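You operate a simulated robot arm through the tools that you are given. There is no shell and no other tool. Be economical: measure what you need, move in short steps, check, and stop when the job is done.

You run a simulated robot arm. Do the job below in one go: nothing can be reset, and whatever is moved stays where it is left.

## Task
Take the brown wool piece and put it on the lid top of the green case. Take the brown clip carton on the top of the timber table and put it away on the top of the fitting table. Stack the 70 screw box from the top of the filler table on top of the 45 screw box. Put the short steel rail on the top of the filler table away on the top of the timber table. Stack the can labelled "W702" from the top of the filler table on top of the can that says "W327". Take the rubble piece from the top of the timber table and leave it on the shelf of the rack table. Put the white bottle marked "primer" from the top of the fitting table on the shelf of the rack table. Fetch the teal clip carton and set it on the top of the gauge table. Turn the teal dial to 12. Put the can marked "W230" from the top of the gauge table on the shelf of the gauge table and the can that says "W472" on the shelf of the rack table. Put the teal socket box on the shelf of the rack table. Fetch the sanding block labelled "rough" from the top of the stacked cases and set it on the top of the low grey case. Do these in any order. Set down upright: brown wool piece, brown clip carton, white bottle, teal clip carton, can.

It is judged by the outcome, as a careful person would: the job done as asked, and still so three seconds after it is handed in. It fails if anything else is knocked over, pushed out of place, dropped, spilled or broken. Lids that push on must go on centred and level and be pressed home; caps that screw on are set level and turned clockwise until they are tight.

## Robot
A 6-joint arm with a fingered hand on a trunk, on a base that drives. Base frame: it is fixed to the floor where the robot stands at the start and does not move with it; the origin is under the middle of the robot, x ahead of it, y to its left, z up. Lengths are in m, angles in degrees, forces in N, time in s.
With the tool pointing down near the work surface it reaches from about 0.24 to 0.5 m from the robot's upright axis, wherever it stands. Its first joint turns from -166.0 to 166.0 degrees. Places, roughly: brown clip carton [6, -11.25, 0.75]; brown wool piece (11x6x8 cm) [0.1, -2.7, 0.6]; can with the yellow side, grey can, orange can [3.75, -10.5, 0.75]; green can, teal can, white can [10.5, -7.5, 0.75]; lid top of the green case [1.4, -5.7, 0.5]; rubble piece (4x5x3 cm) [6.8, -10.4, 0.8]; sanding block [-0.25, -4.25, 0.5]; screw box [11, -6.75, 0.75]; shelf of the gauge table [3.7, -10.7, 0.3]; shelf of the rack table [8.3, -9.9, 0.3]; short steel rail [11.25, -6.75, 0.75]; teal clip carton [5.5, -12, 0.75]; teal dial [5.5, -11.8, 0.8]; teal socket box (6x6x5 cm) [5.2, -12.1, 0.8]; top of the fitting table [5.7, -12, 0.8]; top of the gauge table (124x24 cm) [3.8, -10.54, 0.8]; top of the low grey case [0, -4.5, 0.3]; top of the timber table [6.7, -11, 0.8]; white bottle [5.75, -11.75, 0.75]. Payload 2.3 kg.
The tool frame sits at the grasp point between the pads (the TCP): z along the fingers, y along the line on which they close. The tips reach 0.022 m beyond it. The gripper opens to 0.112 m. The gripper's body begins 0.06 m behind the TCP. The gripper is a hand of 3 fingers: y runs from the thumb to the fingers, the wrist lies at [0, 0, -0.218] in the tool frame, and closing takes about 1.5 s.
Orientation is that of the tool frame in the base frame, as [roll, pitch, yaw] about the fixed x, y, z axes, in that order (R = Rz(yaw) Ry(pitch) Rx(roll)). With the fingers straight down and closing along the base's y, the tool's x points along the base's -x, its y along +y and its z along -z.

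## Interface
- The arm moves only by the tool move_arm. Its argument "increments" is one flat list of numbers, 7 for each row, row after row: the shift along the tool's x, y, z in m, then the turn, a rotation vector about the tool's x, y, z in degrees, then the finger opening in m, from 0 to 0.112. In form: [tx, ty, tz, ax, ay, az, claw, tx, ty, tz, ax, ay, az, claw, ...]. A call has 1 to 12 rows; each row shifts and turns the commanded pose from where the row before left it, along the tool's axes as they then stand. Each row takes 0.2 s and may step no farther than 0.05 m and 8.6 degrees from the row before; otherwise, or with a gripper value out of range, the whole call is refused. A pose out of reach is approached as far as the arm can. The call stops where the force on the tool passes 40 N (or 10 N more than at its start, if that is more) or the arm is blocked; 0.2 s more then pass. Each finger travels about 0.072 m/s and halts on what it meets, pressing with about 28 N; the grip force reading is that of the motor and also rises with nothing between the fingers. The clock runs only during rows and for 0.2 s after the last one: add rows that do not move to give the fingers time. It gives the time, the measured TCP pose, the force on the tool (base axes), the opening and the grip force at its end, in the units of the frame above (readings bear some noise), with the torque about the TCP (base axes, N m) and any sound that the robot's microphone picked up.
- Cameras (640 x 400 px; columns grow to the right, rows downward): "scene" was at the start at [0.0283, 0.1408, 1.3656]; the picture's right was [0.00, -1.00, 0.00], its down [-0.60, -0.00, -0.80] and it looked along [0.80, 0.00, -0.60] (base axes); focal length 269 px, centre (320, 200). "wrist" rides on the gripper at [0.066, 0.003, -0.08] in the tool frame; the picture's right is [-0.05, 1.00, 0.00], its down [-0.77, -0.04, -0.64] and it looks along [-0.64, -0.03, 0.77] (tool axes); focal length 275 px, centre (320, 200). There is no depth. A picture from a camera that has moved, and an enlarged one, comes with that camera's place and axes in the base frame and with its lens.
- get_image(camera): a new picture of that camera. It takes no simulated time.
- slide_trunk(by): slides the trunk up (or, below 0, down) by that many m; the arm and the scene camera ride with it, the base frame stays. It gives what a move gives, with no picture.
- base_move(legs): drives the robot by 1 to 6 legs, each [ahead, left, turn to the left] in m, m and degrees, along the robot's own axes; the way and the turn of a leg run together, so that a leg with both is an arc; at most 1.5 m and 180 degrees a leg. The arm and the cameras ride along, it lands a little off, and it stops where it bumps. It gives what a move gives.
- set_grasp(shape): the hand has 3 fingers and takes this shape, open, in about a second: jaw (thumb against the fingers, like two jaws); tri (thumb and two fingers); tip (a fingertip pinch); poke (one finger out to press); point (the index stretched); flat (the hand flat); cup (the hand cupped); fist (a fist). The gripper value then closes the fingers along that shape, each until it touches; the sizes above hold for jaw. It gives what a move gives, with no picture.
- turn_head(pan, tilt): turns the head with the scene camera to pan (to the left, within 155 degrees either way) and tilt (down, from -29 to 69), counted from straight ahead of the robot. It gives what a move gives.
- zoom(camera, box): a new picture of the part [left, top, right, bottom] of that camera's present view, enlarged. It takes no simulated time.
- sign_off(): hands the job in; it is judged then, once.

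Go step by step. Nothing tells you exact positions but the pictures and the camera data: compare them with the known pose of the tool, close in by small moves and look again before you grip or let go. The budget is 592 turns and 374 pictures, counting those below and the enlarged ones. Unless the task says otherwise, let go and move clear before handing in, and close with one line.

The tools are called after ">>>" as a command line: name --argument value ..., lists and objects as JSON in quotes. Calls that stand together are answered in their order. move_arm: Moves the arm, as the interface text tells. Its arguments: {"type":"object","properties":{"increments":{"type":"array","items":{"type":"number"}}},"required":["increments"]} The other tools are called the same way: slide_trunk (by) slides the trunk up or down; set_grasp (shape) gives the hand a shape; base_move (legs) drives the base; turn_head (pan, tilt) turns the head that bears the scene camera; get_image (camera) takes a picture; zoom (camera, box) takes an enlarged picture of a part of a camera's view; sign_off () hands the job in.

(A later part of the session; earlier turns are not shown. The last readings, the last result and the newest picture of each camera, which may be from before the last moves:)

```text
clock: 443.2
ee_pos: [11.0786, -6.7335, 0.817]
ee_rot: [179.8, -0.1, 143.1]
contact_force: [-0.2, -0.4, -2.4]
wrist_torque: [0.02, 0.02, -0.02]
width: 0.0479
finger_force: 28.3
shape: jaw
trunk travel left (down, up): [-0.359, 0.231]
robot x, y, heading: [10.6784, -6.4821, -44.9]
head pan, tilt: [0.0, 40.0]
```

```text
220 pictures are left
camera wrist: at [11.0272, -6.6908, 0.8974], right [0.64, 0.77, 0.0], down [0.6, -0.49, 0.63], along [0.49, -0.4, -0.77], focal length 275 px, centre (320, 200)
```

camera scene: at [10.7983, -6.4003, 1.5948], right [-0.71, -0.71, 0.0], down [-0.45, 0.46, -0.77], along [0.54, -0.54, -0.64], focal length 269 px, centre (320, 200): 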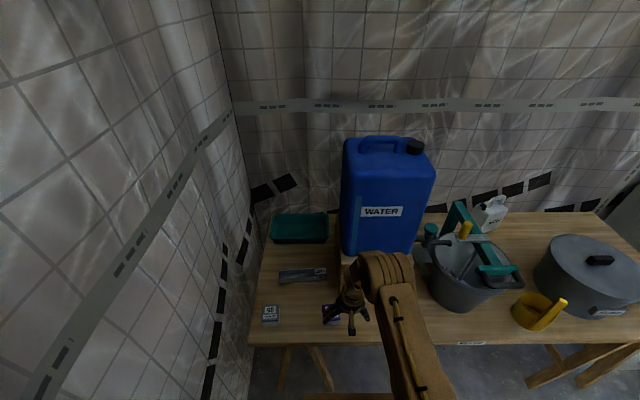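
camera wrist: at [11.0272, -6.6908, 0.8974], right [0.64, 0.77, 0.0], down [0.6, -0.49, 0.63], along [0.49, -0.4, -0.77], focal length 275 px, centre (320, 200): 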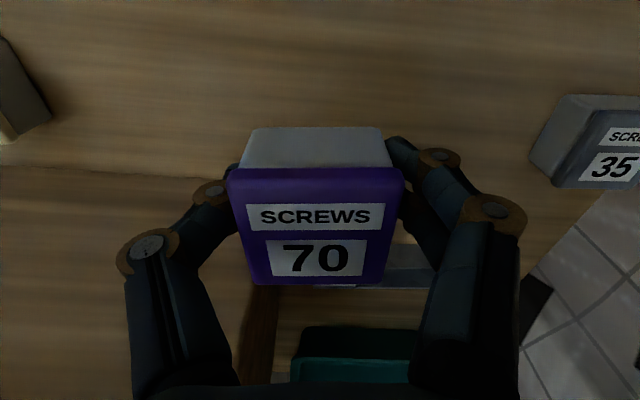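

>>> move_arm --increments '[0.0041, -0.037, -0.003, 0, 0, 0, 0.04, 0.0041, -0.037, -0.003, 0, 0, 0, 0.04, 0.0041, -0.037, -0.003, 0, 0, 0, 0.04, 0.0041, -0.037, -0.003, 0, 0, 0, 0.04, 0.0041, -0.037, 0, 0, 0, 0, 0.04, 0.0041, -0.037, 0, 0, 0, 0, 0.04, 0, 0, 0, 0, 0, 0, 0.04]'

>>> get_image --camera "wrist"

>>> zoom --camera "scene" --box '[280, 230, 440, 350]'

```text
clock: 444.8
ee_pos: [10.9263, -6.8962, 0.8287]
ee_rot: [179.8, -0.1, 143.2]
contact_force: [-0.1, 0.3, -2.8]
wrist_torque: [0.02, 0.04, 0.02]
width: 0.0476
finger_force: 27.5
shape: jaw
trunk travel left (down, up): [-0.359, 0.231]
robot x, y, heading: [10.6787, -6.4836, -45.0]
head pan, tilt: [0.0, 40.0]
```

```text
219 pictures are left
camera wrist: at [10.8742, -6.8538, 0.9081], right [0.64, 0.77, 0.0], down [0.6, -0.49, 0.63], along [0.49, -0.4, -0.77], focal length 275 px, centre (320, 200)
```

wrist: 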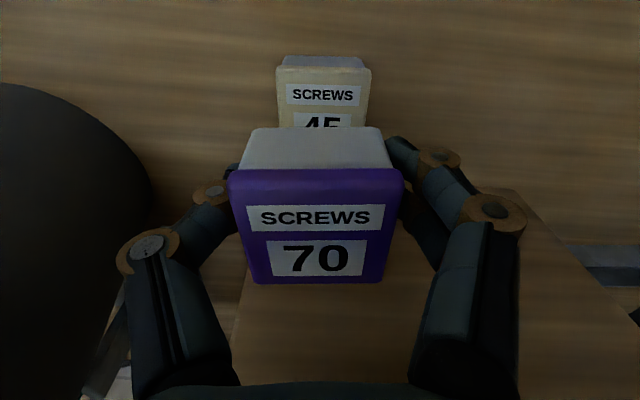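

```text
3.33 times, centred on (360, 290) of scene
camera zoom: at [10.7988, -6.401, 1.4448], right [-0.71, -0.71, 0.0], down [-0.45, 0.46, -0.77], along [0.54, -0.54, -0.64], focal length 897 px, centre (187, -100)
```

zoom: 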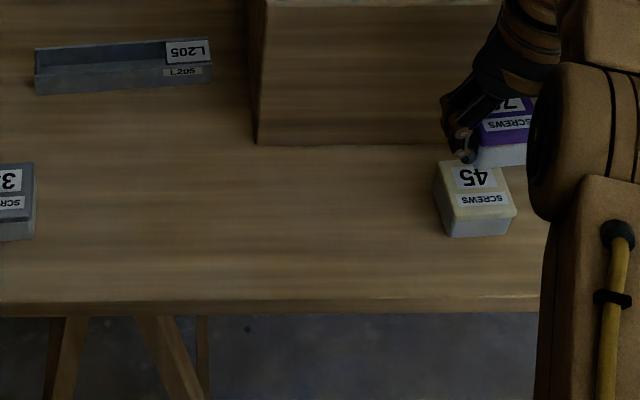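

Near top edges of both boxes line up within ~4 mm. I lower onto 45.

>>> move_arm --increments '[-0.001, 0.003, 0.02, 0, 0, 0, 0.04, 0, 0, 0.02, 0, 0, 0, 0.04, 0, 0, 0.007, 0, 0, 0, 0.04, 0, 0, 0, 0, 0, 0, 0.04]'

>>> get_image --camera "wrist"

```text
clock: 445.8
ee_pos: [10.9283, -6.8948, 0.7816]
ee_rot: [179.8, -0.1, 143.2]
contact_force: [-1.1, 1.1, -3.2]
wrist_torque: [0.01, 0.0, 0.0]
width: 0.0475
finger_force: 28.3
shape: jaw
trunk travel left (down, up): [-0.359, 0.231]
robot x, y, heading: [10.677, -6.4813, -45.1]
head pan, tilt: [0.0, 40.0]
```

```text
217 pictures are left
camera wrist: at [10.8766, -6.8518, 0.8613], right [0.64, 0.77, 0.0], down [0.6, -0.49, 0.63], along [0.49, -0.4, -0.77], focal length 275 px, centre (320, 200)
```

wrist: 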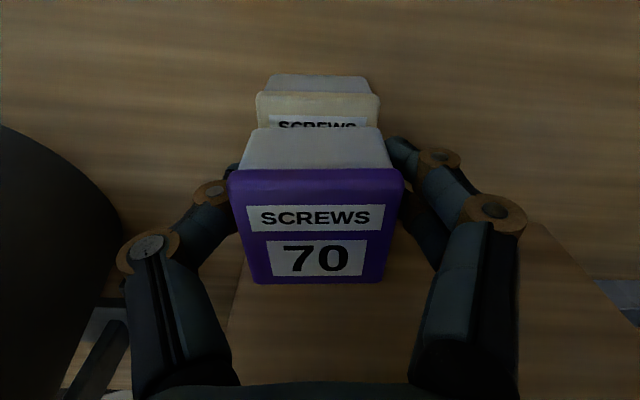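

>>> move_arm --increments '[0, 0, 0.004, 0, 0, 0, 0.04, 0, 0, 0.004, 0, 0, 0, 0.04]'

>>> move_arm --increments '[0, 0, 0.004, 0, 0, 0, 0.04]'

>>> move_arm --increments '[0, 0, 0.004, 0, 0, 0, 0.04]'

```text
clock: 446.4
ee_pos: [10.9286, -6.8929, 0.7734]
ee_rot: [179.8, -0.1, 143.2]
contact_force: [0.7, 0.1, -2.2]
wrist_torque: [0.02, 0.05, 0.02]
width: 0.0477
finger_force: 27.8
shape: jaw
trunk travel left (down, up): [-0.359, 0.231]
robot x, y, heading: [10.6773, -6.4791, -45.1]
head pan, tilt: [0.0, 40.0]
```

```text
clock: 446.8
ee_pos: [10.9273, -6.8944, 0.7707]
ee_rot: [179.7, 0.0, 143.2]
contact_force: [-0.8, -0.1, 0.3]
wrist_torque: [-0.03, -0.02, 0.0]
width: 0.0475
finger_force: 27.6
shape: jaw
trunk travel left (down, up): [-0.359, 0.231]
robot x, y, heading: [10.6811, -6.4795, -44.8]
head pan, tilt: [0.0, 40.0]
```

```text
clock: 447.2
ee_pos: [10.9268, -6.8934, 0.7669]
ee_rot: [180.0, 0.3, 143.2]
contact_force: [2.2, -1.5, 23.5]
wrist_torque: [-0.05, 0.0, -0.01]
width: 0.0478
finger_force: 27.7
shape: jaw
trunk travel left (down, up): [-0.359, 0.231]
robot x, y, heading: [10.6823, -6.481, -45.0]
head pan, tilt: [0.0, 40.0]
```

Contact (0.77). I open and rise.

>>> move_arm --increments '[0, 0, -0.002, 0, 0, 0, 0.05, 0, 0, 0, 0, 0, 0, 0.06, 0, 0, 0, 0, 0, 0, 0.08, 0, 0, 0, 0, 0, 0, 0.1, 0, 0, 0, 0, 0, 0, 0.112, 0, 0, 0, 0, 0, 0, 0.112]'

>>> move_arm --increments '[0, 0, -0.03, 0, 0, 0, 0.112, 0, 0, -0.04, 0, 0, 0, 0.112, 0, 0, -0.04, 0, 0, 0, 0.112, 0, 0, 0, 0, 0, 0, 0.112]'

>>> get_image --camera "wrist"

>>> get_image --camera "scene"

```text
clock: 448.6
ee_pos: [10.928, -6.8932, 0.7676]
ee_rot: [179.8, -0.2, 143.2]
contact_force: [0.1, -0.1, 0.4]
wrist_torque: [0.02, -0.04, -0.01]
width: 0.1118
finger_force: 0.1
shape: jaw
trunk travel left (down, up): [-0.359, 0.231]
robot x, y, heading: [10.677, -6.4862, -44.9]
head pan, tilt: [0.0, 40.0]
```

```text
clock: 449.6
ee_pos: [10.9298, -6.8942, 0.8775]
ee_rot: [179.9, 0.0, 143.2]
contact_force: [0.7, -0.8, -0.6]
wrist_torque: [0.0, 0.02, 0.03]
width: 0.1121
finger_force: 0.1
shape: jaw
trunk travel left (down, up): [-0.359, 0.231]
robot x, y, heading: [10.6779, -6.4804, -45.1]
head pan, tilt: [0.0, 40.0]
```

```text
216 pictures are left
camera wrist: at [10.8772, -6.8524, 0.9586], right [0.64, 0.77, 0.0], down [0.59, -0.49, 0.64], along [0.49, -0.4, -0.77], focal length 275 px, centre (320, 200)
```

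wrist: 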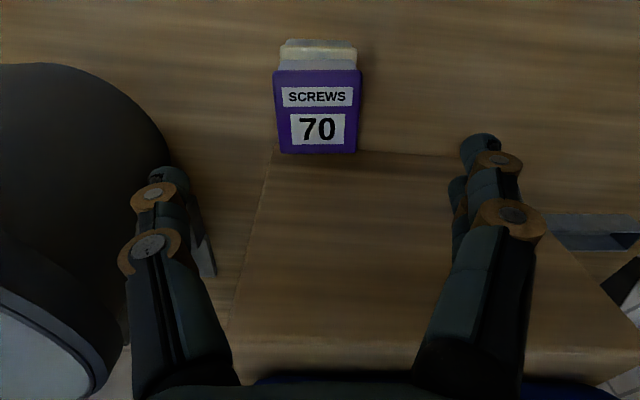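

```text
215 pictures are left
camera scene: at [10.7985, -6.4008, 1.4448], right [-0.71, -0.71, 0.0], down [-0.45, 0.46, -0.77], along [0.54, -0.54, -0.64], focal length 269 px, centre (320, 200)
```

scene: 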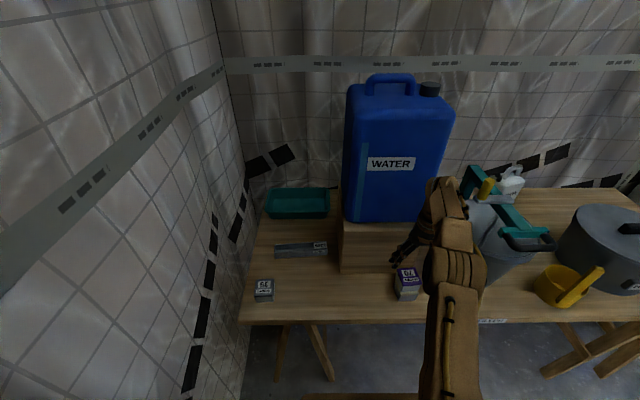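

70 is stacked on 45. Next the rail (L205): I draw the hand back and turn it 90° to close fore-aft.

>>> move_arm --increments '[0.04, 0, 0, 0, 0, 0, 0.112, 0.04, 0, 0, 0, 0, 0, 0.112, 0, 0.04, 0, 0, 0, 0, 0.112, 0, 0.04, 0, 0, 0, 0, 0.112, 0, 0, 0, 0, 0, 8.2, 0.112, 0, 0, 0, 0, 0, 8.2, 0.112, 0, 0, 0, 0, 0, 8.2, 0.112, 0, 0, 0, 0, 0, 8.2, 0.112]'

>>> move_arm --increments '[0, 0, 0, 0, 0, 8.2, 0.112, 0, 0, 0, 0, 0, 8.2, 0.112, 0, 0, 0, 0, 0, 8.2, 0.112, 0, 0, 0, 0, 0, 8.2, 0.112, 0, 0, 0, 0, 0, 8.2, 0.112, 0, 0, 0, 0, 0, 8.2, 0.112, 0, 0, 0, 0, 0, 8.2, 0.112, 0, 0, 0, 0, 0, 0, 0.112]'

>>> base_move --legs '[[0, 0.11, 0], [0.07, 0, 0]]'

>>> get_image --camera "scene"

>>> get_image --camera "wrist"

```text
clock: 451.4
ee_pos: [10.9121, -6.7822, 0.8782]
ee_rot: [179.9, 0.0, 110.4]
contact_force: [0.5, -0.6, 0.0]
wrist_torque: [0.0, 0.01, -0.01]
width: 0.1119
finger_force: 0.2
shape: jaw
trunk travel left (down, up): [-0.359, 0.231]
robot x, y, heading: [10.6818, -6.4838, -45.0]
head pan, tilt: [0.0, 40.0]
```

```text
clock: 453.2
ee_pos: [10.9122, -6.7827, 0.8774]
ee_rot: [-179.9, -0.2, 52.9]
contact_force: [1.0, -0.2, -0.5]
wrist_torque: [0.0, 0.01, 0.01]
width: 0.1121
finger_force: 0.2
shape: jaw
trunk travel left (down, up): [-0.359, 0.231]
robot x, y, heading: [10.6784, -6.4848, -45.0]
head pan, tilt: [0.0, 40.0]
```

```text
clock: 455.0
ee_pos: [11.0395, -6.7549, 0.8768]
ee_rot: [-180.0, -0.3, 53.0]
contact_force: [0.7, -0.2, -0.9]
wrist_torque: [0.04, 0.03, 0.02]
width: 0.1119
finger_force: 0.1
shape: jaw
trunk travel left (down, up): [-0.359, 0.231]
robot x, y, heading: [10.8097, -6.4543, -45.1]
head pan, tilt: [0.0, 40.0]
```

```text
214 pictures are left
camera scene: at [10.9264, -6.3736, 1.4448], right [-0.71, -0.71, 0.0], down [-0.45, 0.46, -0.77], along [0.54, -0.54, -0.64], focal length 269 px, centre (320, 200)
```

scene: 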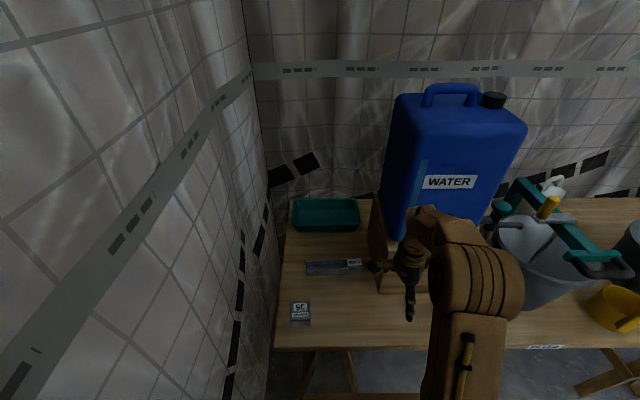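

```text
213 pictures are left
camera wrist: at [11.0815, -6.704, 0.9578], right [0.77, -0.64, 0.0], down [-0.49, -0.6, 0.63], along [-0.41, -0.49, -0.77], focal length 275 px, centre (320, 200)
```

wrist: 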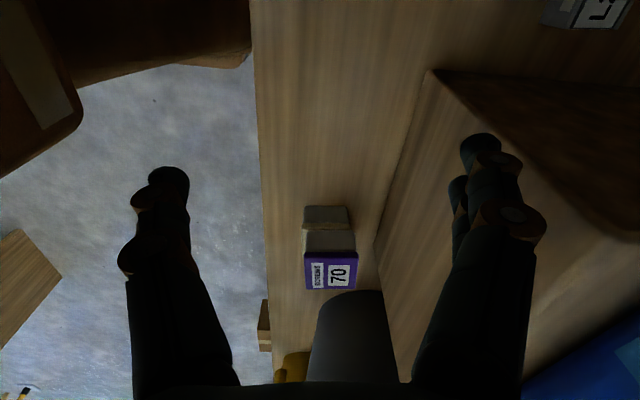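

>>> base_move --legs '[[0.03, 0, 0]]'

>>> move_arm --increments '[0, 0, 0, -7, 0, 0, 0.112, 0, 0, 0, -7, 0, 0, 0.112, 0, 0, 0, -6, 0, 0, 0.112, 0.04, 0, 0, 0, 0, 0, 0.112, 0.04, 0, 0, 0, 0, 0, 0.112, 0.04, 0, 0, 0, 0, 0, 0.112, 0, 0.035, 0.02, 0, 0, 0, 0.112, 0, 0.035, 0.02, 0, 0, 0, 0.112, 0, 0.035, 0.02, 0, 0, 0, 0.112, 0, 0.02, 0.02, 0, 0, 0, 0.112, 0, 0, 0, 0, 0, 0, 0.112]'

>>> get_image --camera "wrist"

>>> zoom --camera "scene" --box '[260, 200, 460, 350]'

```text
clock: 455.9
ee_pos: [11.0607, -6.776, 0.8784]
ee_rot: [179.9, -0.2, 53.0]
contact_force: [-2.3, 2.9, 1.1]
wrist_torque: [0.0, 0.01, 0.02]
width: 0.1115
finger_force: 0.0
shape: jaw
trunk travel left (down, up): [-0.359, 0.231]
robot x, y, heading: [10.827, -6.4777, -45.2]
head pan, tilt: [0.0, 40.0]
```

```text
clock: 458.3
ee_pos: [11.2492, -6.7675, 0.8453]
ee_rot: [160.1, -0.2, 53.1]
contact_force: [1.1, 0.0, 0.0]
wrist_torque: [0.01, 0.01, 0.01]
width: 0.1119
finger_force: 0.1
shape: jaw
trunk travel left (down, up): [-0.359, 0.231]
robot x, y, heading: [10.8304, -6.4775, -44.9]
head pan, tilt: [0.0, 40.0]
```

```text
212 pictures are left
camera wrist: at [11.2684, -6.6999, 0.9216], right [0.72, -0.6, 0.34], down [-0.67, -0.47, 0.58], along [-0.19, -0.65, -0.74], focal length 275 px, centre (320, 200)
```

wrist: 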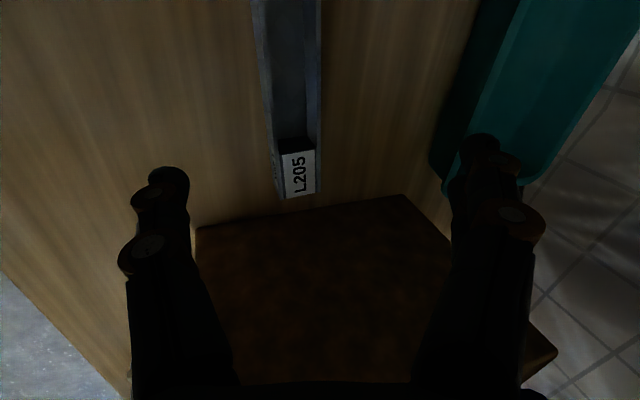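

```text
2.67 times, centred on (360, 275) of scene
camera zoom: at [10.947, -6.394, 1.4448], right [-0.71, -0.71, 0.0], down [-0.45, 0.46, -0.77], along [0.54, -0.54, -0.64], focal length 718 px, centre (213, 0)
```

zoom: 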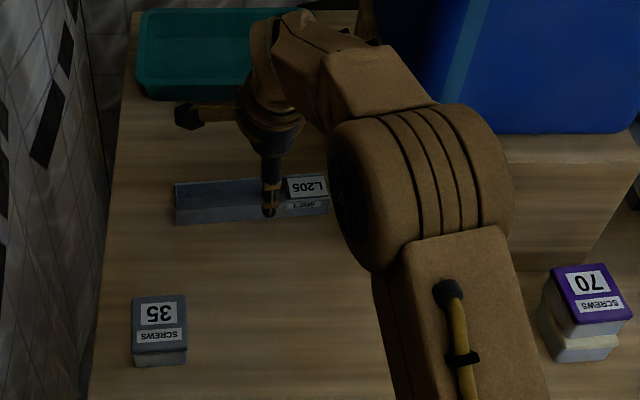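

Rail centre is at about (11.268,-6.776). I reduce the tilt to 14°, narrow the opening, and lower to just above it.

>>> move_arm --increments '[0, 0, 0, 6, 0, 0, 0.08, 0.0046, 0.0052, 0.03, 0, 0, 0, 0.07, 0, 0, 0.033, 0, 0, 0, 0.07, 0, 0, 0, 0, 0, 0, 0.07, 0, 0, 0, 0, 0, 0, 0.07]'

>>> get_image --camera "wrist"

>>> zoom --camera "scene" --box '[280, 220, 440, 320]'

```text
clock: 459.5
ee_pos: [11.267, -6.7754, 0.7862]
ee_rot: [166.0, -0.2, 53.0]
contact_force: [0.3, 0.4, -0.3]
wrist_torque: [0.02, 0.0, 0.01]
width: 0.0705
finger_force: 0.0
shape: jaw
trunk travel left (down, up): [-0.359, 0.231]
robot x, y, heading: [10.8291, -6.4769, -45.5]
head pan, tilt: [0.0, 40.0]
```

```text
210 pictures are left
camera wrist: at [11.2935, -6.7124, 0.8646], right [0.75, -0.62, 0.24], down [-0.62, -0.5, 0.61], along [-0.26, -0.6, -0.76], focal length 275 px, centre (320, 200)
```

wrist: 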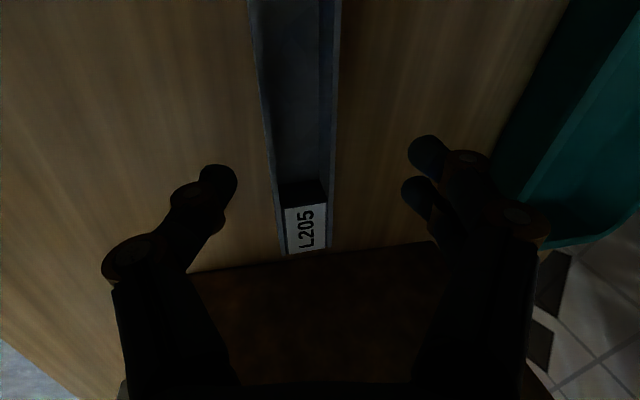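

```text
4.00 times, centred on (360, 270) of scene
camera zoom: at [10.9471, -6.3941, 1.4448], right [-0.71, -0.71, 0.0], down [-0.45, 0.46, -0.77], along [0.54, -0.54, -0.64], focal length 1076 px, centre (160, -80)
```

zoom: 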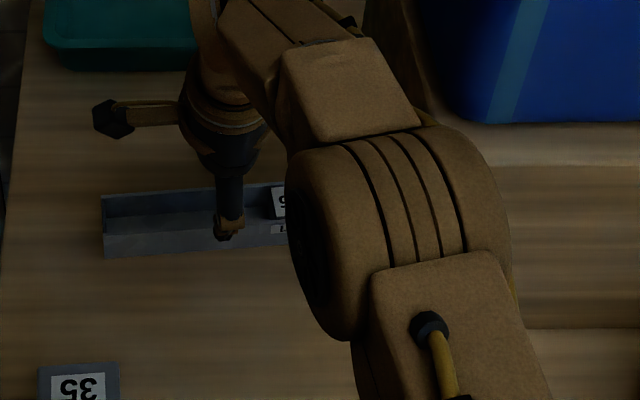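

>>> move_arm --increments '[0, -0.01, 0, 0, 0, 2.3, 0.066, 0, 0, 0.025, 0, 0, 0, 0.066, 0, 0, 0.02, 0, 0, 0, 0.066, 0, 0, 0.005, 0, 0, 0, 0.066, 0, 0, 0, 0, 0, 0, 0.066]'

>>> get_image --camera "wrist"

```text
clock: 460.7
ee_pos: [11.2703, -6.7754, 0.7345]
ee_rot: [166.0, -0.7, 50.8]
contact_force: [-0.4, 0.9, 0.1]
wrist_torque: [-0.03, -0.01, -0.06]
width: 0.0662
finger_force: 0.0
shape: jaw
trunk travel left (down, up): [-0.359, 0.231]
robot x, y, heading: [10.8257, -6.4756, -45.2]
head pan, tilt: [0.0, 40.0]
```

```text
208 pictures are left
camera wrist: at [11.2981, -6.7155, 0.8139], right [0.72, -0.65, 0.24], down [-0.64, -0.48, 0.6], along [-0.27, -0.58, -0.76], focal length 275 px, centre (320, 200)
```

wrist: 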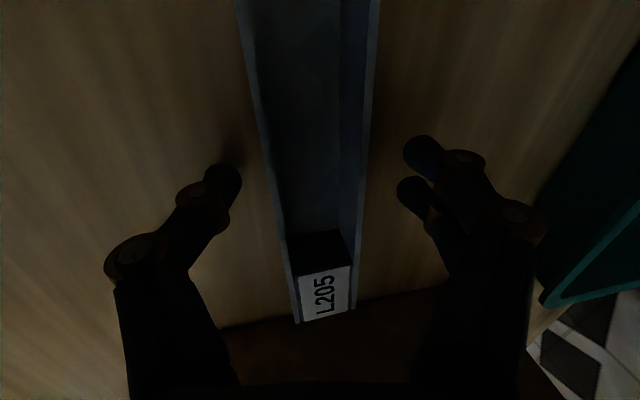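

Rail lies between the fingers. I close.

>>> move_arm --increments '[0, 0, 0, 0, 0, 0, 0.05, 0, 0, 0, 0, 0, 0, 0.035, 0, 0, 0, 0, 0, 0, 0.03, 0, 0, 0, 0, 0, 0, 0.03, 0, 0, 0, 0, 0, 0, 0.03]'

>>> move_arm --increments '[0, -0.005, -0.02, 0, 0, 0, 0.03, 0, -0.01, -0.035, 0, 0, 0, 0.03, 0, -0.01, -0.035, 0, 0, 0, 0.03, 0, 0, 0, 0, 0, 0, 0.03]'

>>> get_image --camera "wrist"

```text
clock: 461.9
ee_pos: [11.2692, -6.7765, 0.7352]
ee_rot: [166.1, -0.8, 50.8]
contact_force: [-0.2, 1.1, 1.0]
wrist_torque: [0.04, 0.05, -0.02]
width: 0.033
finger_force: 27.6
shape: jaw
trunk travel left (down, up): [-0.359, 0.231]
robot x, y, heading: [10.8211, -6.4748, -45.0]
head pan, tilt: [0.0, 40.0]
```

```text
clock: 462.9
ee_pos: [11.2341, -6.7496, 0.8161]
ee_rot: [166.1, -0.7, 50.9]
contact_force: [0.2, 0.1, -1.0]
wrist_torque: [0.04, -0.03, 0.01]
width: 0.0325
finger_force: 27.8
shape: jaw
trunk travel left (down, up): [-0.359, 0.231]
robot x, y, heading: [10.8242, -6.4756, -45.1]
head pan, tilt: [0.0, 40.0]
```

```text
207 pictures are left
camera wrist: at [11.2615, -6.6882, 0.8952], right [0.72, -0.65, 0.24], down [-0.64, -0.48, 0.6], along [-0.27, -0.58, -0.76], focal length 275 px, centre (320, 200)
```

wrist: 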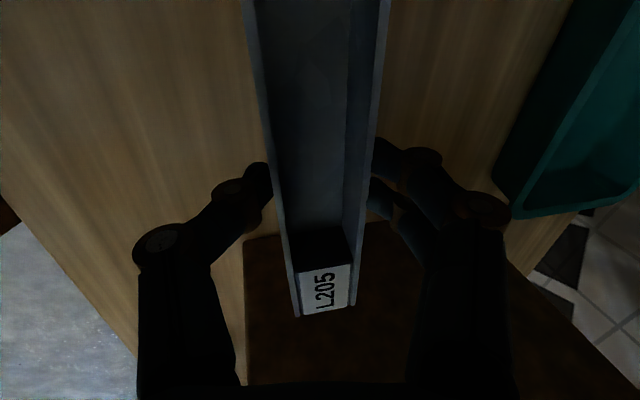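

Rail held level. I fold in a little and back away.

>>> move_arm --increments '[0, -0.03, -0.025, 0, 0, 0, 0.03, -0.015, -0.03, -0.02, 0, 0, 0, 0.03, -0.015, -0.03, -0.01, 0, 0, 0, 0.03, 0, 0, 0, 0, 0, 0, 0.03]'

>>> base_move --legs '[[-0.5, 0, 0]]'

>>> turn_head --pan 0 --tilt 35

>>> get_image --camera "scene"

```text
clock: 463.9
ee_pos: [11.1365, -6.7088, 0.8469]
ee_rot: [166.0, -0.8, 50.7]
contact_force: [0.2, -0.4, -0.9]
wrist_torque: [0.0, -0.02, -0.01]
width: 0.033
finger_force: 27.4
shape: jaw
trunk travel left (down, up): [-0.359, 0.231]
robot x, y, heading: [10.8278, -6.476, -44.9]
head pan, tilt: [0.0, 40.0]
```

```text
clock: 465.3
ee_pos: [11.0507, -6.625, 0.8431]
ee_rot: [166.8, -1.0, 50.5]
contact_force: [-0.2, -0.4, -1.3]
wrist_torque: [0.01, -0.01, 0.04]
width: 0.0327
finger_force: 28.3
shape: jaw
trunk travel left (down, up): [-0.359, 0.231]
robot x, y, heading: [10.7361, -6.3879, -45.3]
head pan, tilt: [0.0, 40.0]
stopped in leg 1: the robot was blocked; the commanded pose is now the measured one
```

```text
clock: 466.0
ee_pos: [11.0511, -6.6253, 0.8426]
ee_rot: [166.8, -0.9, 50.6]
contact_force: [-0.4, 0.0, -0.8]
wrist_torque: [0.07, -0.06, 0.01]
width: 0.0326
finger_force: 28.1
shape: jaw
trunk travel left (down, up): [-0.359, 0.231]
robot x, y, heading: [10.7341, -6.3863, -45.2]
head pan, tilt: [0.0, 35.0]
```

```text
206 pictures are left
camera scene: at [10.8663, -6.3213, 1.4519], right [-0.75, -0.67, 0.0], down [-0.39, 0.44, -0.81], along [0.54, -0.6, -0.59], focal length 269 px, centre (320, 200)
```

scene: 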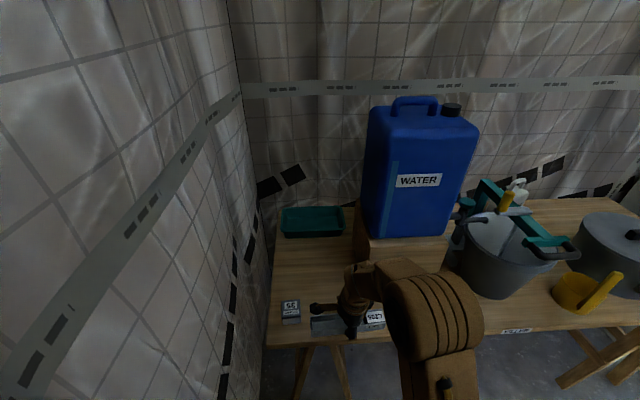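

I was blocked while backing; something is behind me to the left. I look round.

>>> turn_head --pan 110 --tilt 35

>>> get_image --camera "scene"

>>> turn_head --pan 150 --tilt 45

>>> get_image --camera "scene"

```text
clock: 467.9
ee_pos: [11.0684, -6.632, 0.8374]
ee_rot: [167.7, -0.2, 45.0]
contact_force: [0.0, 0.7, -2.5]
wrist_torque: [0.02, -0.04, 0.01]
width: 0.0326
finger_force: 27.9
shape: jaw
trunk travel left (down, up): [-0.359, 0.231]
robot x, y, heading: [10.7624, -6.3595, -51.1]
head pan, tilt: [110.0, 35.0]
```

```text
205 pictures are left
camera scene: at [10.9628, -6.2082, 1.4582], right [0.69, -0.72, -0.05], down [-0.43, -0.35, -0.84], along [0.58, 0.6, -0.55], focal length 269 px, centre (320, 200)
```

scene: 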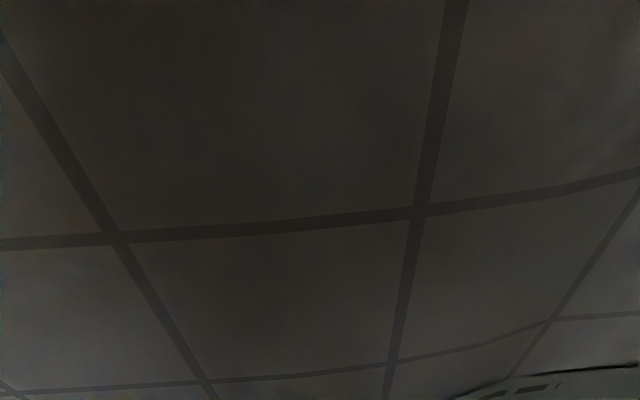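

```text
clock: 468.9
ee_pos: [11.0715, -6.6349, 0.8397]
ee_rot: [167.1, -0.2, 45.0]
contact_force: [0.2, -0.8, -0.2]
wrist_torque: [0.03, 0.01, 0.0]
width: 0.033
finger_force: 27.9
shape: jaw
trunk travel left (down, up): [-0.359, 0.231]
robot x, y, heading: [10.7618, -6.3612, -51.0]
head pan, tilt: [150.0, 45.0]
```

```text
204 pictures are left
camera scene: at [10.9578, -6.2093, 1.446], right [0.75, -0.66, -0.06], down [-0.47, -0.47, -0.75], along [0.46, 0.59, -0.66], focal length 269 px, centre (320, 200)
```

scene: 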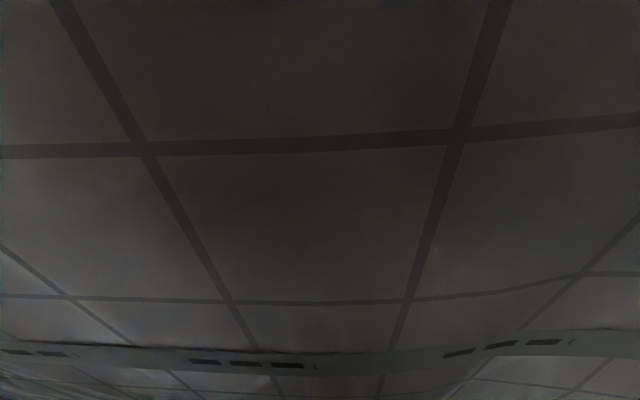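

The head touched the wall on my left while turning. I turn it back to the front at once.

>>> turn_head --pan 0 --tilt 35

>>> get_image --camera "scene"

>>> get_image --camera "wrist"

```text
clock: 471.3
ee_pos: [11.0441, -6.6184, 0.8473]
ee_rot: [166.1, -0.8, 50.7]
contact_force: [-0.6, 1.0, -0.4]
wrist_torque: [0.08, 0.01, -0.02]
width: 0.0324
finger_force: 28.5
shape: jaw
trunk travel left (down, up): [-0.359, 0.231]
robot x, y, heading: [10.7407, -6.3842, -44.9]
head pan, tilt: [0.0, 35.0]
```

```text
203 pictures are left
camera scene: at [10.8569, -6.3061, 1.4525], right [-0.71, -0.71, 0.0], down [-0.41, 0.41, -0.82], along [0.58, -0.58, -0.57], focal length 269 px, centre (320, 200)
```

scene: 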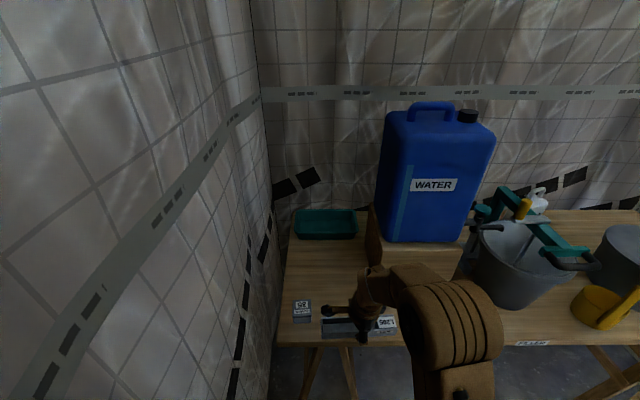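

```text
202 pictures are left
camera wrist: at [11.0726, -6.5579, 0.9268], right [0.72, -0.65, 0.24], down [-0.64, -0.48, 0.6], along [-0.27, -0.58, -0.77], focal length 275 px, centre (320, 200)
```

wrist: 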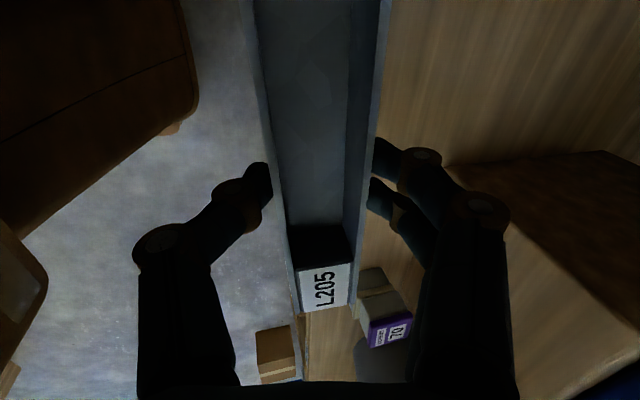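

All level and undisturbed. I raise the trunk, sidestep right away from the wall, then back out.

>>> slide_trunk --by 0.12

>>> base_move --legs '[[0, -0.35, 0], [-0.35, 0, 0]]'

>>> get_image --camera "scene"

```text
clock: 472.8
ee_pos: [11.0458, -6.6191, 0.9668]
ee_rot: [166.1, -0.8, 50.5]
contact_force: [0.0, 0.3, -1.7]
wrist_torque: [0.02, -0.04, 0.0]
width: 0.0327
finger_force: 27.9
shape: jaw
trunk travel left (down, up): [-0.479, 0.111]
robot x, y, heading: [10.7373, -6.3864, -45.1]
head pan, tilt: [0.0, 35.0]
```

```text
clock: 476.9
ee_pos: [10.5497, -6.6158, 0.9663]
ee_rot: [166.2, -0.8, 50.6]
contact_force: [0.7, 0.1, -0.5]
wrist_torque: [0.03, 0.02, 0.03]
width: 0.0327
finger_force: 27.8
shape: jaw
trunk travel left (down, up): [-0.479, 0.111]
robot x, y, heading: [10.2398, -6.3828, -45.2]
head pan, tilt: [0.0, 35.0]
```

```text
201 pictures are left
camera scene: at [10.3632, -6.3031, 1.5724], right [-0.71, -0.71, 0.0], down [-0.4, 0.41, -0.82], along [0.58, -0.58, -0.57], focal length 269 px, centre (320, 200)
```

scene: 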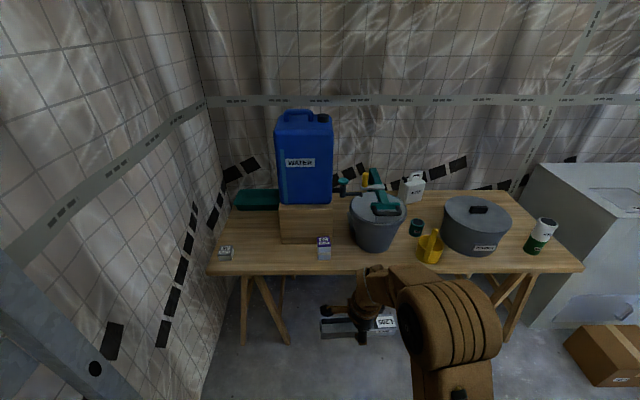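

Filler jobs done. All table fronts are parallel, so I sidestep right along the row to the timber table.

>>> base_move --legs '[[0, -1.5, 0], [0, -1.4, 0]]'

>>> get_image --camera "scene"

```text
clock: 490.8
ee_pos: [8.5248, -8.6545, 0.9676]
ee_rot: [166.1, -0.7, 50.9]
contact_force: [0.4, 0.1, -1.4]
wrist_torque: [0.04, -0.01, 0.01]
width: 0.0323
finger_force: 28.1
shape: jaw
trunk travel left (down, up): [-0.479, 0.111]
robot x, y, heading: [8.2147, -8.4227, -45.0]
head pan, tilt: [0.0, 35.0]
```

```text
200 pictures are left
camera scene: at [8.3368, -8.3424, 1.5724], right [-0.71, -0.71, 0.0], down [-0.41, 0.4, -0.82], along [0.58, -0.58, -0.57], focal length 269 px, centre (320, 200)
```

scene: 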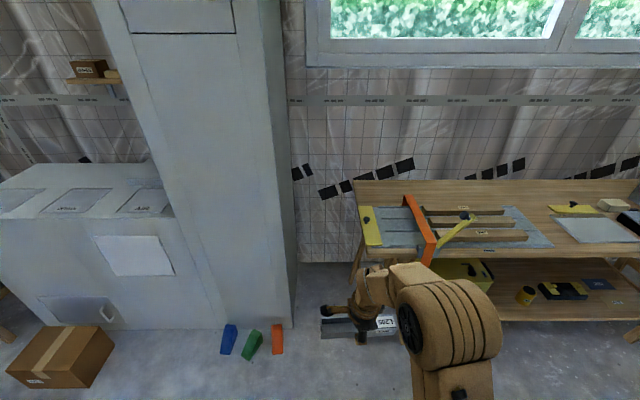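

>>> base_move --legs '[[-0.05, -1.3, 0], [0, -1.1, 0]]'

>>> get_image --camera "scene"

```text
clock: 502.7
ee_pos: [6.7903, -10.3433, 0.9665]
ee_rot: [166.1, -0.8, 51.1]
contact_force: [-0.1, -0.3, -1.4]
wrist_torque: [0.04, -0.05, -0.01]
width: 0.0324
finger_force: 28.3
shape: jaw
trunk travel left (down, up): [-0.479, 0.111]
robot x, y, heading: [6.4755, -10.1133, -44.7]
head pan, tilt: [0.0, 35.0]
```

```text
199 pictures are left
camera scene: at [6.6003, -10.0331, 1.5724], right [-0.7, -0.71, 0.0], down [-0.41, 0.4, -0.82], along [0.58, -0.58, -0.57], focal length 269 px, centre (320, 200)
```

scene: 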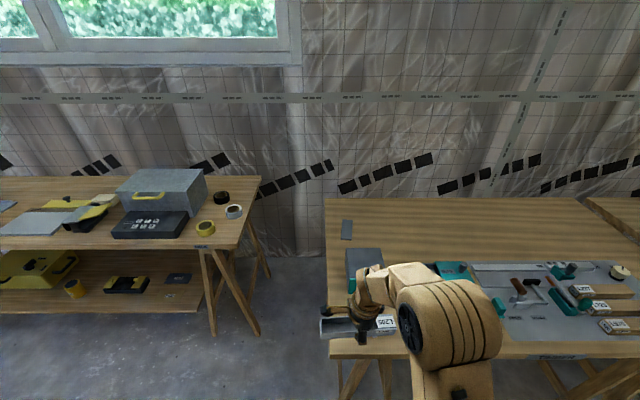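

>>> base_move --legs '[[-0.1, -0.75, 0]]'

>>> get_image --camera "scene"

```text
clock: 506.8
ee_pos: [6.184, -10.8151, 0.9666]
ee_rot: [166.0, -0.9, 51.2]
contact_force: [0.3, 0.2, -1.1]
wrist_torque: [0.02, -0.02, 0.01]
width: 0.0326
finger_force: 27.9
shape: jaw
trunk travel left (down, up): [-0.479, 0.111]
robot x, y, heading: [5.8787, -10.5841, -44.8]
head pan, tilt: [0.0, 35.0]
```

```text
198 pictures are left
camera scene: at [5.9937, -10.5036, 1.5724], right [-0.7, -0.71, 0.0], down [-0.41, 0.4, -0.82], along [0.58, -0.58, -0.57], focal length 269 px, centre (320, 200)
```

scene: 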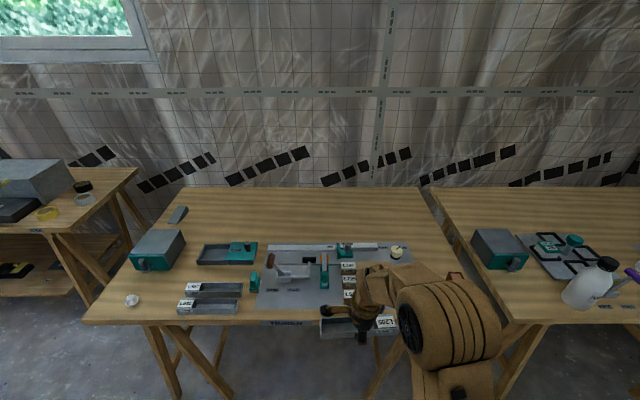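

>>> zoom --camera "scene" --box '[80, 180, 480, 340]'

>>> get_image --camera "wrist"

```text
1.60 times, centred on (280, 260) of scene
camera zoom: at [5.9937, -10.5036, 1.5724], right [-0.7, -0.71, 0.0], down [-0.41, 0.4, -0.82], along [0.58, -0.58, -0.57], focal length 430 px, centre (384, 104)
```

zoom: 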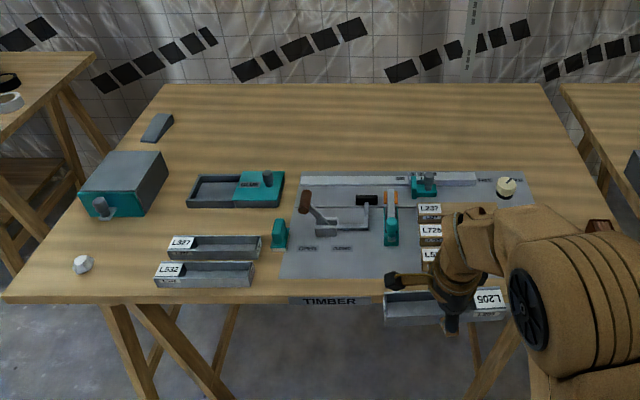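

```text
196 pictures are left
camera wrist: at [6.2113, -10.7532, 1.0465], right [0.72, -0.65, 0.24], down [-0.63, -0.49, 0.6], along [-0.27, -0.58, -0.76], focal length 275 px, centre (320, 200)
```

wrist: 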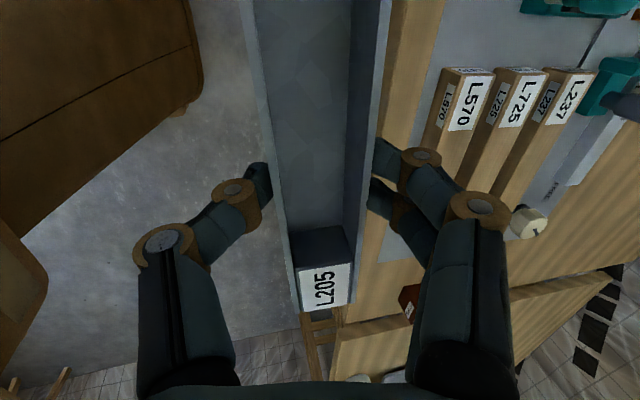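

>>> base_move --legs '[[-0.05, -0.45, 0]]'

>>> zoom --camera "scene" --box '[180, 180, 420, 330]'

```text
clock: 509.6
ee_pos: [5.8352, -11.0974, 0.9687]
ee_rot: [166.1, -0.8, 51.3]
contact_force: [0.4, 0.5, -0.7]
wrist_torque: [-0.01, -0.01, -0.01]
width: 0.0327
finger_force: 28.2
shape: jaw
trunk travel left (down, up): [-0.479, 0.111]
robot x, y, heading: [5.5271, -10.8679, -44.7]
head pan, tilt: [0.0, 35.0]
```

```text
2.67 times, centred on (300, 255) of scene
camera zoom: at [5.644, -10.7876, 1.5724], right [-0.7, -0.71, 0.0], down [-0.41, 0.4, -0.82], along [0.58, -0.57, -0.57], focal length 718 px, centre (373, 53)
```

zoom: 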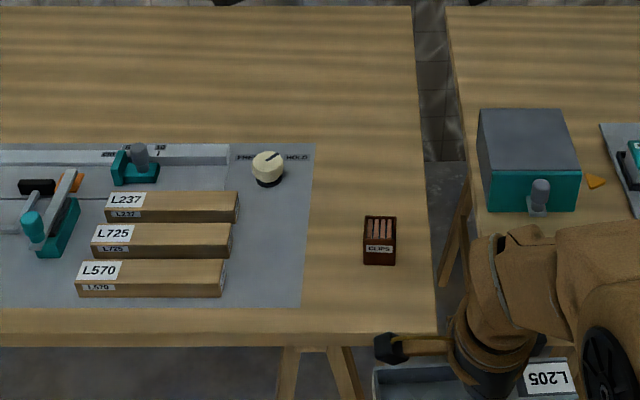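

Free spot for the rail: fore-aft, between the grey mat and the brown carton near the front edge. I back off a little and turn the rail 84° about the vertical.

>>> base_move --legs '[[-0.15, 0, 0]]'

>>> move_arm --increments '[0, 0, 0, 0, 2.03, -8.15, 0.03, 0, 0, 0, 0, 2.03, -8.15, 0.03, 0, 0, 0, 0, 2.03, -8.15, 0.03, 0, 0, 0, 0, 2.03, -8.15, 0.03, 0, 0, 0, 0, 2.03, -8.15, 0.03, 0, 0, 0, 0, 2.03, -8.15, 0.03, 0, 0, 0, 0, 2.03, -8.15, 0.03, 0, 0, 0, 0, 2.03, -8.15, 0.03, 0, 0, 0, 0, 2.03, -8.15, 0.03, 0, 0, 0, 0, 2.03, -8.15, 0.03, 0, 0, 0, 0, 0, 0, 0.03]'

>>> get_image --camera "scene"

>>> get_image --camera "wrist"

```text
clock: 510.9
ee_pos: [5.7259, -10.992, 0.9676]
ee_rot: [166.1, -0.8, 51.3]
contact_force: [1.0, 1.2, -0.5]
wrist_torque: [0.03, -0.04, 0.0]
width: 0.0324
finger_force: 28.4
shape: jaw
trunk travel left (down, up): [-0.479, 0.111]
robot x, y, heading: [5.4171, -10.7591, -44.4]
head pan, tilt: [0.0, 35.0]
```

```text
clock: 513.3
ee_pos: [5.7274, -10.991, 0.9676]
ee_rot: [165.4, -0.2, 135.4]
contact_force: [0.1, -0.7, -1.1]
wrist_torque: [0.02, 0.02, -0.01]
width: 0.0324
finger_force: 27.5
shape: jaw
trunk travel left (down, up): [-0.479, 0.111]
robot x, y, heading: [5.418, -10.7601, -44.8]
head pan, tilt: [0.0, 35.0]
```

```text
194 pictures are left
camera scene: at [5.5367, -10.6811, 1.5723], right [-0.7, -0.71, 0.0], down [-0.41, 0.4, -0.82], along [0.58, -0.57, -0.57], focal length 269 px, centre (320, 200)
```

scene: 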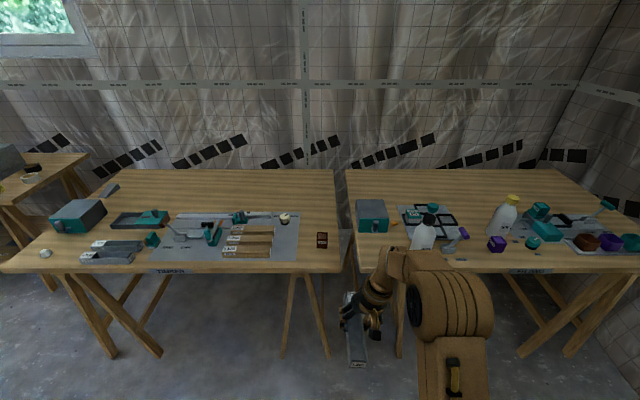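

```text
193 pictures are left
camera wrist: at [5.6673, -10.9573, 1.0457], right [0.71, 0.65, 0.25], down [0.41, -0.68, 0.6], along [0.57, -0.33, -0.76], focal length 275 px, centre (320, 200)
```

wrist: 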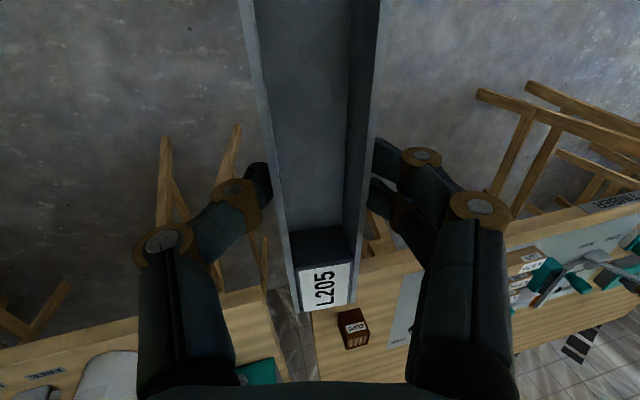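

>>> base_move --legs '[[0.3, 0.142, 0]]'

>>> get_image --camera "wrist"

>>> zoom --camera "scene" --box '[240, 220, 480, 370]'

```text
clock: 515.5
ee_pos: [6.0422, -11.102, 0.9672]
ee_rot: [165.3, -0.2, 135.1]
contact_force: [0.4, 0.2, -1.9]
wrist_torque: [0.01, 0.07, 0.0]
width: 0.0326
finger_force: 28.0
shape: jaw
trunk travel left (down, up): [-0.479, 0.111]
robot x, y, heading: [5.7299, -10.8721, -44.7]
head pan, tilt: [0.0, 35.0]
```

```text
192 pictures are left
camera wrist: at [5.9817, -11.0679, 1.0456], right [0.71, 0.65, 0.25], down [0.41, -0.68, 0.6], along [0.57, -0.33, -0.76], focal length 275 px, centre (320, 200)
```

wrist: 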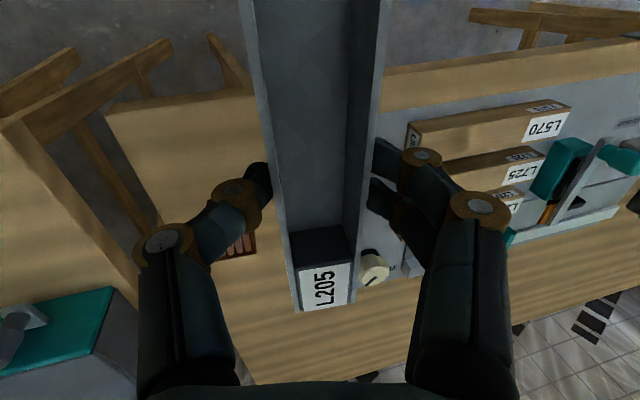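

```text
2.67 times, centred on (360, 295) of scene
camera zoom: at [5.8517, -10.7917, 1.5723], right [-0.7, -0.71, 0.0], down [-0.41, 0.4, -0.82], along [0.58, -0.58, -0.57], focal length 718 px, centre (213, -53)
```

zoom: 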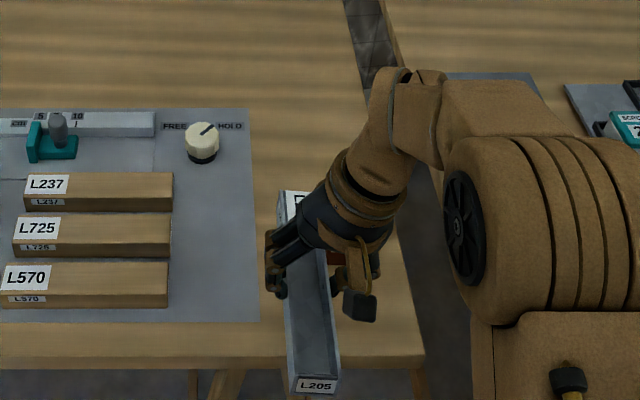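

>>> base_move --legs '[[0.08, 0.005, 0]]'

>>> move_arm --increments '[-0.035, 0, 0, 0, 0, 0, 0.03, 0, 0, 0, 0, 0, 0, 0.03]'

>>> slide_trunk --by -0.09

>>> get_image --camera "wrist"

>>> zoom --camera "scene" --box '[240, 220, 480, 370]'

```text
clock: 516.6
ee_pos: [6.102, -11.155, 0.9656]
ee_rot: [165.4, -0.2, 135.2]
contact_force: [0.0, -0.8, -0.8]
wrist_torque: [0.04, 0.0, 0.0]
width: 0.0327
finger_force: 28.0
shape: jaw
trunk travel left (down, up): [-0.479, 0.111]
robot x, y, heading: [5.7901, -10.9289, -44.6]
head pan, tilt: [0.0, 35.0]
```

```text
clock: 517.2
ee_pos: [6.1257, -11.1783, 0.9689]
ee_rot: [165.3, -0.1, 135.2]
contact_force: [0.8, 0.9, -0.8]
wrist_torque: [0.05, 0.02, -0.02]
width: 0.0327
finger_force: 27.4
shape: jaw
trunk travel left (down, up): [-0.479, 0.111]
robot x, y, heading: [5.7924, -10.9244, -44.7]
head pan, tilt: [0.0, 35.0]
```

```text
clock: 518.4
ee_pos: [6.1266, -11.1793, 0.878]
ee_rot: [165.4, -0.2, 135.2]
contact_force: [0.0, 0.1, -1.0]
wrist_torque: [0.03, 0.02, -0.03]
width: 0.0326
finger_force: 27.9
shape: jaw
trunk travel left (down, up): [-0.389, 0.201]
robot x, y, heading: [5.7931, -10.9255, -44.6]
head pan, tilt: [0.0, 35.0]
```

```text
190 pictures are left
camera wrist: at [6.0666, -11.1449, 0.956], right [0.71, 0.65, 0.25], down [0.41, -0.68, 0.6], along [0.57, -0.33, -0.76], focal length 275 px, centre (320, 200)
```

wrist: 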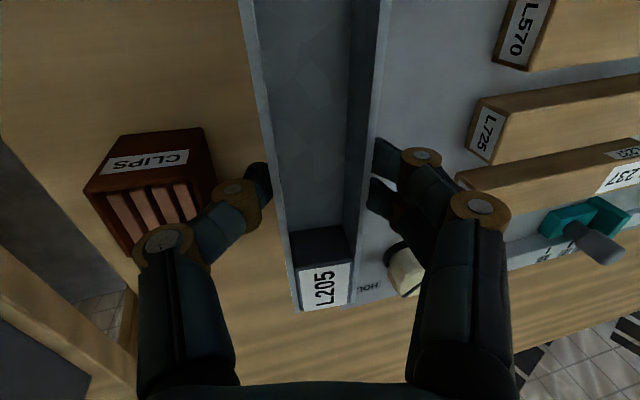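

```text
2.67 times, centred on (360, 295) of scene
camera zoom: at [5.9115, -10.8443, 1.4823], right [-0.7, -0.71, 0.0], down [-0.41, 0.4, -0.82], along [0.58, -0.58, -0.57], focal length 718 px, centre (213, -53)
```

zoom: 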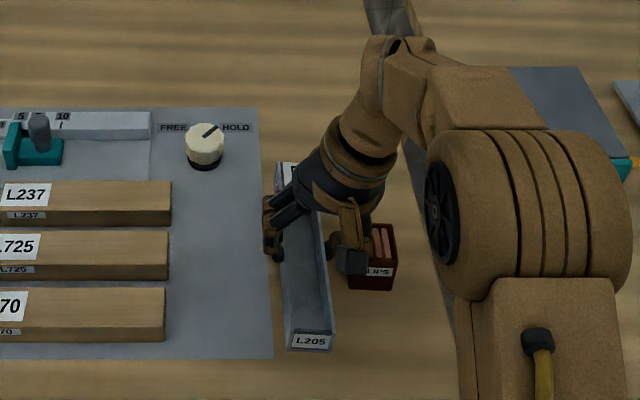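

>>> slide_trunk --by -0.04

>>> get_image --camera "wrist"

>>> slide_trunk --by -0.005

>>> slide_trunk --by -0.004

```text
clock: 519.3
ee_pos: [6.126, -11.1786, 0.8376]
ee_rot: [165.3, -0.2, 135.3]
contact_force: [-0.2, 0.2, -0.2]
wrist_torque: [-0.01, 0.0, 0.0]
width: 0.0327
finger_force: 27.8
shape: jaw
trunk travel left (down, up): [-0.349, 0.241]
robot x, y, heading: [5.7905, -10.9247, -44.6]
head pan, tilt: [0.0, 35.0]
```

```text
188 pictures are left
camera wrist: at [6.0666, -11.1449, 0.9159], right [0.71, 0.65, 0.25], down [0.41, -0.68, 0.6], along [0.57, -0.33, -0.76], focal length 275 px, centre (320, 200)
```

wrist: 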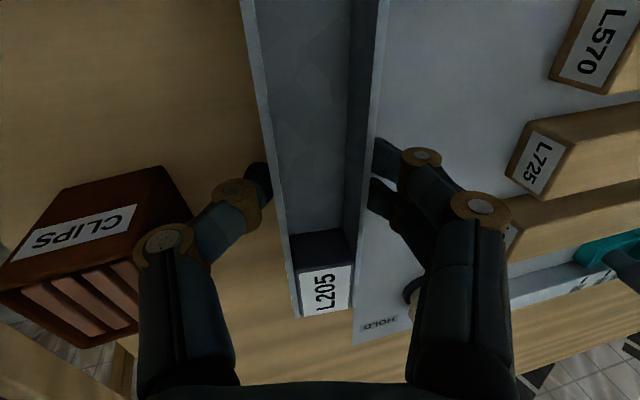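

```text
clock: 519.8
ee_pos: [6.1266, -11.1793, 0.833]
ee_rot: [165.3, 0.0, 135.1]
contact_force: [1.3, -1.0, 13.2]
wrist_torque: [-0.19, 0.11, 0.0]
width: 0.0333
finger_force: 27.6
shape: jaw
trunk travel left (down, up): [-0.344, 0.246]
robot x, y, heading: [5.7957, -10.9229, -44.8]
head pan, tilt: [0.0, 35.0]
```

```text
clock: 520.3
ee_pos: [6.1254, -11.1792, 0.8299]
ee_rot: [165.1, 0.0, 135.1]
contact_force: [1.4, -7.0, 31.5]
wrist_torque: [-0.13, -0.01, -0.01]
width: 0.0351
finger_force: 27.9
shape: jaw
trunk travel left (down, up): [-0.34, 0.25]
robot x, y, heading: [5.7911, -10.9264, -44.4]
head pan, tilt: [0.0, 35.0]
```

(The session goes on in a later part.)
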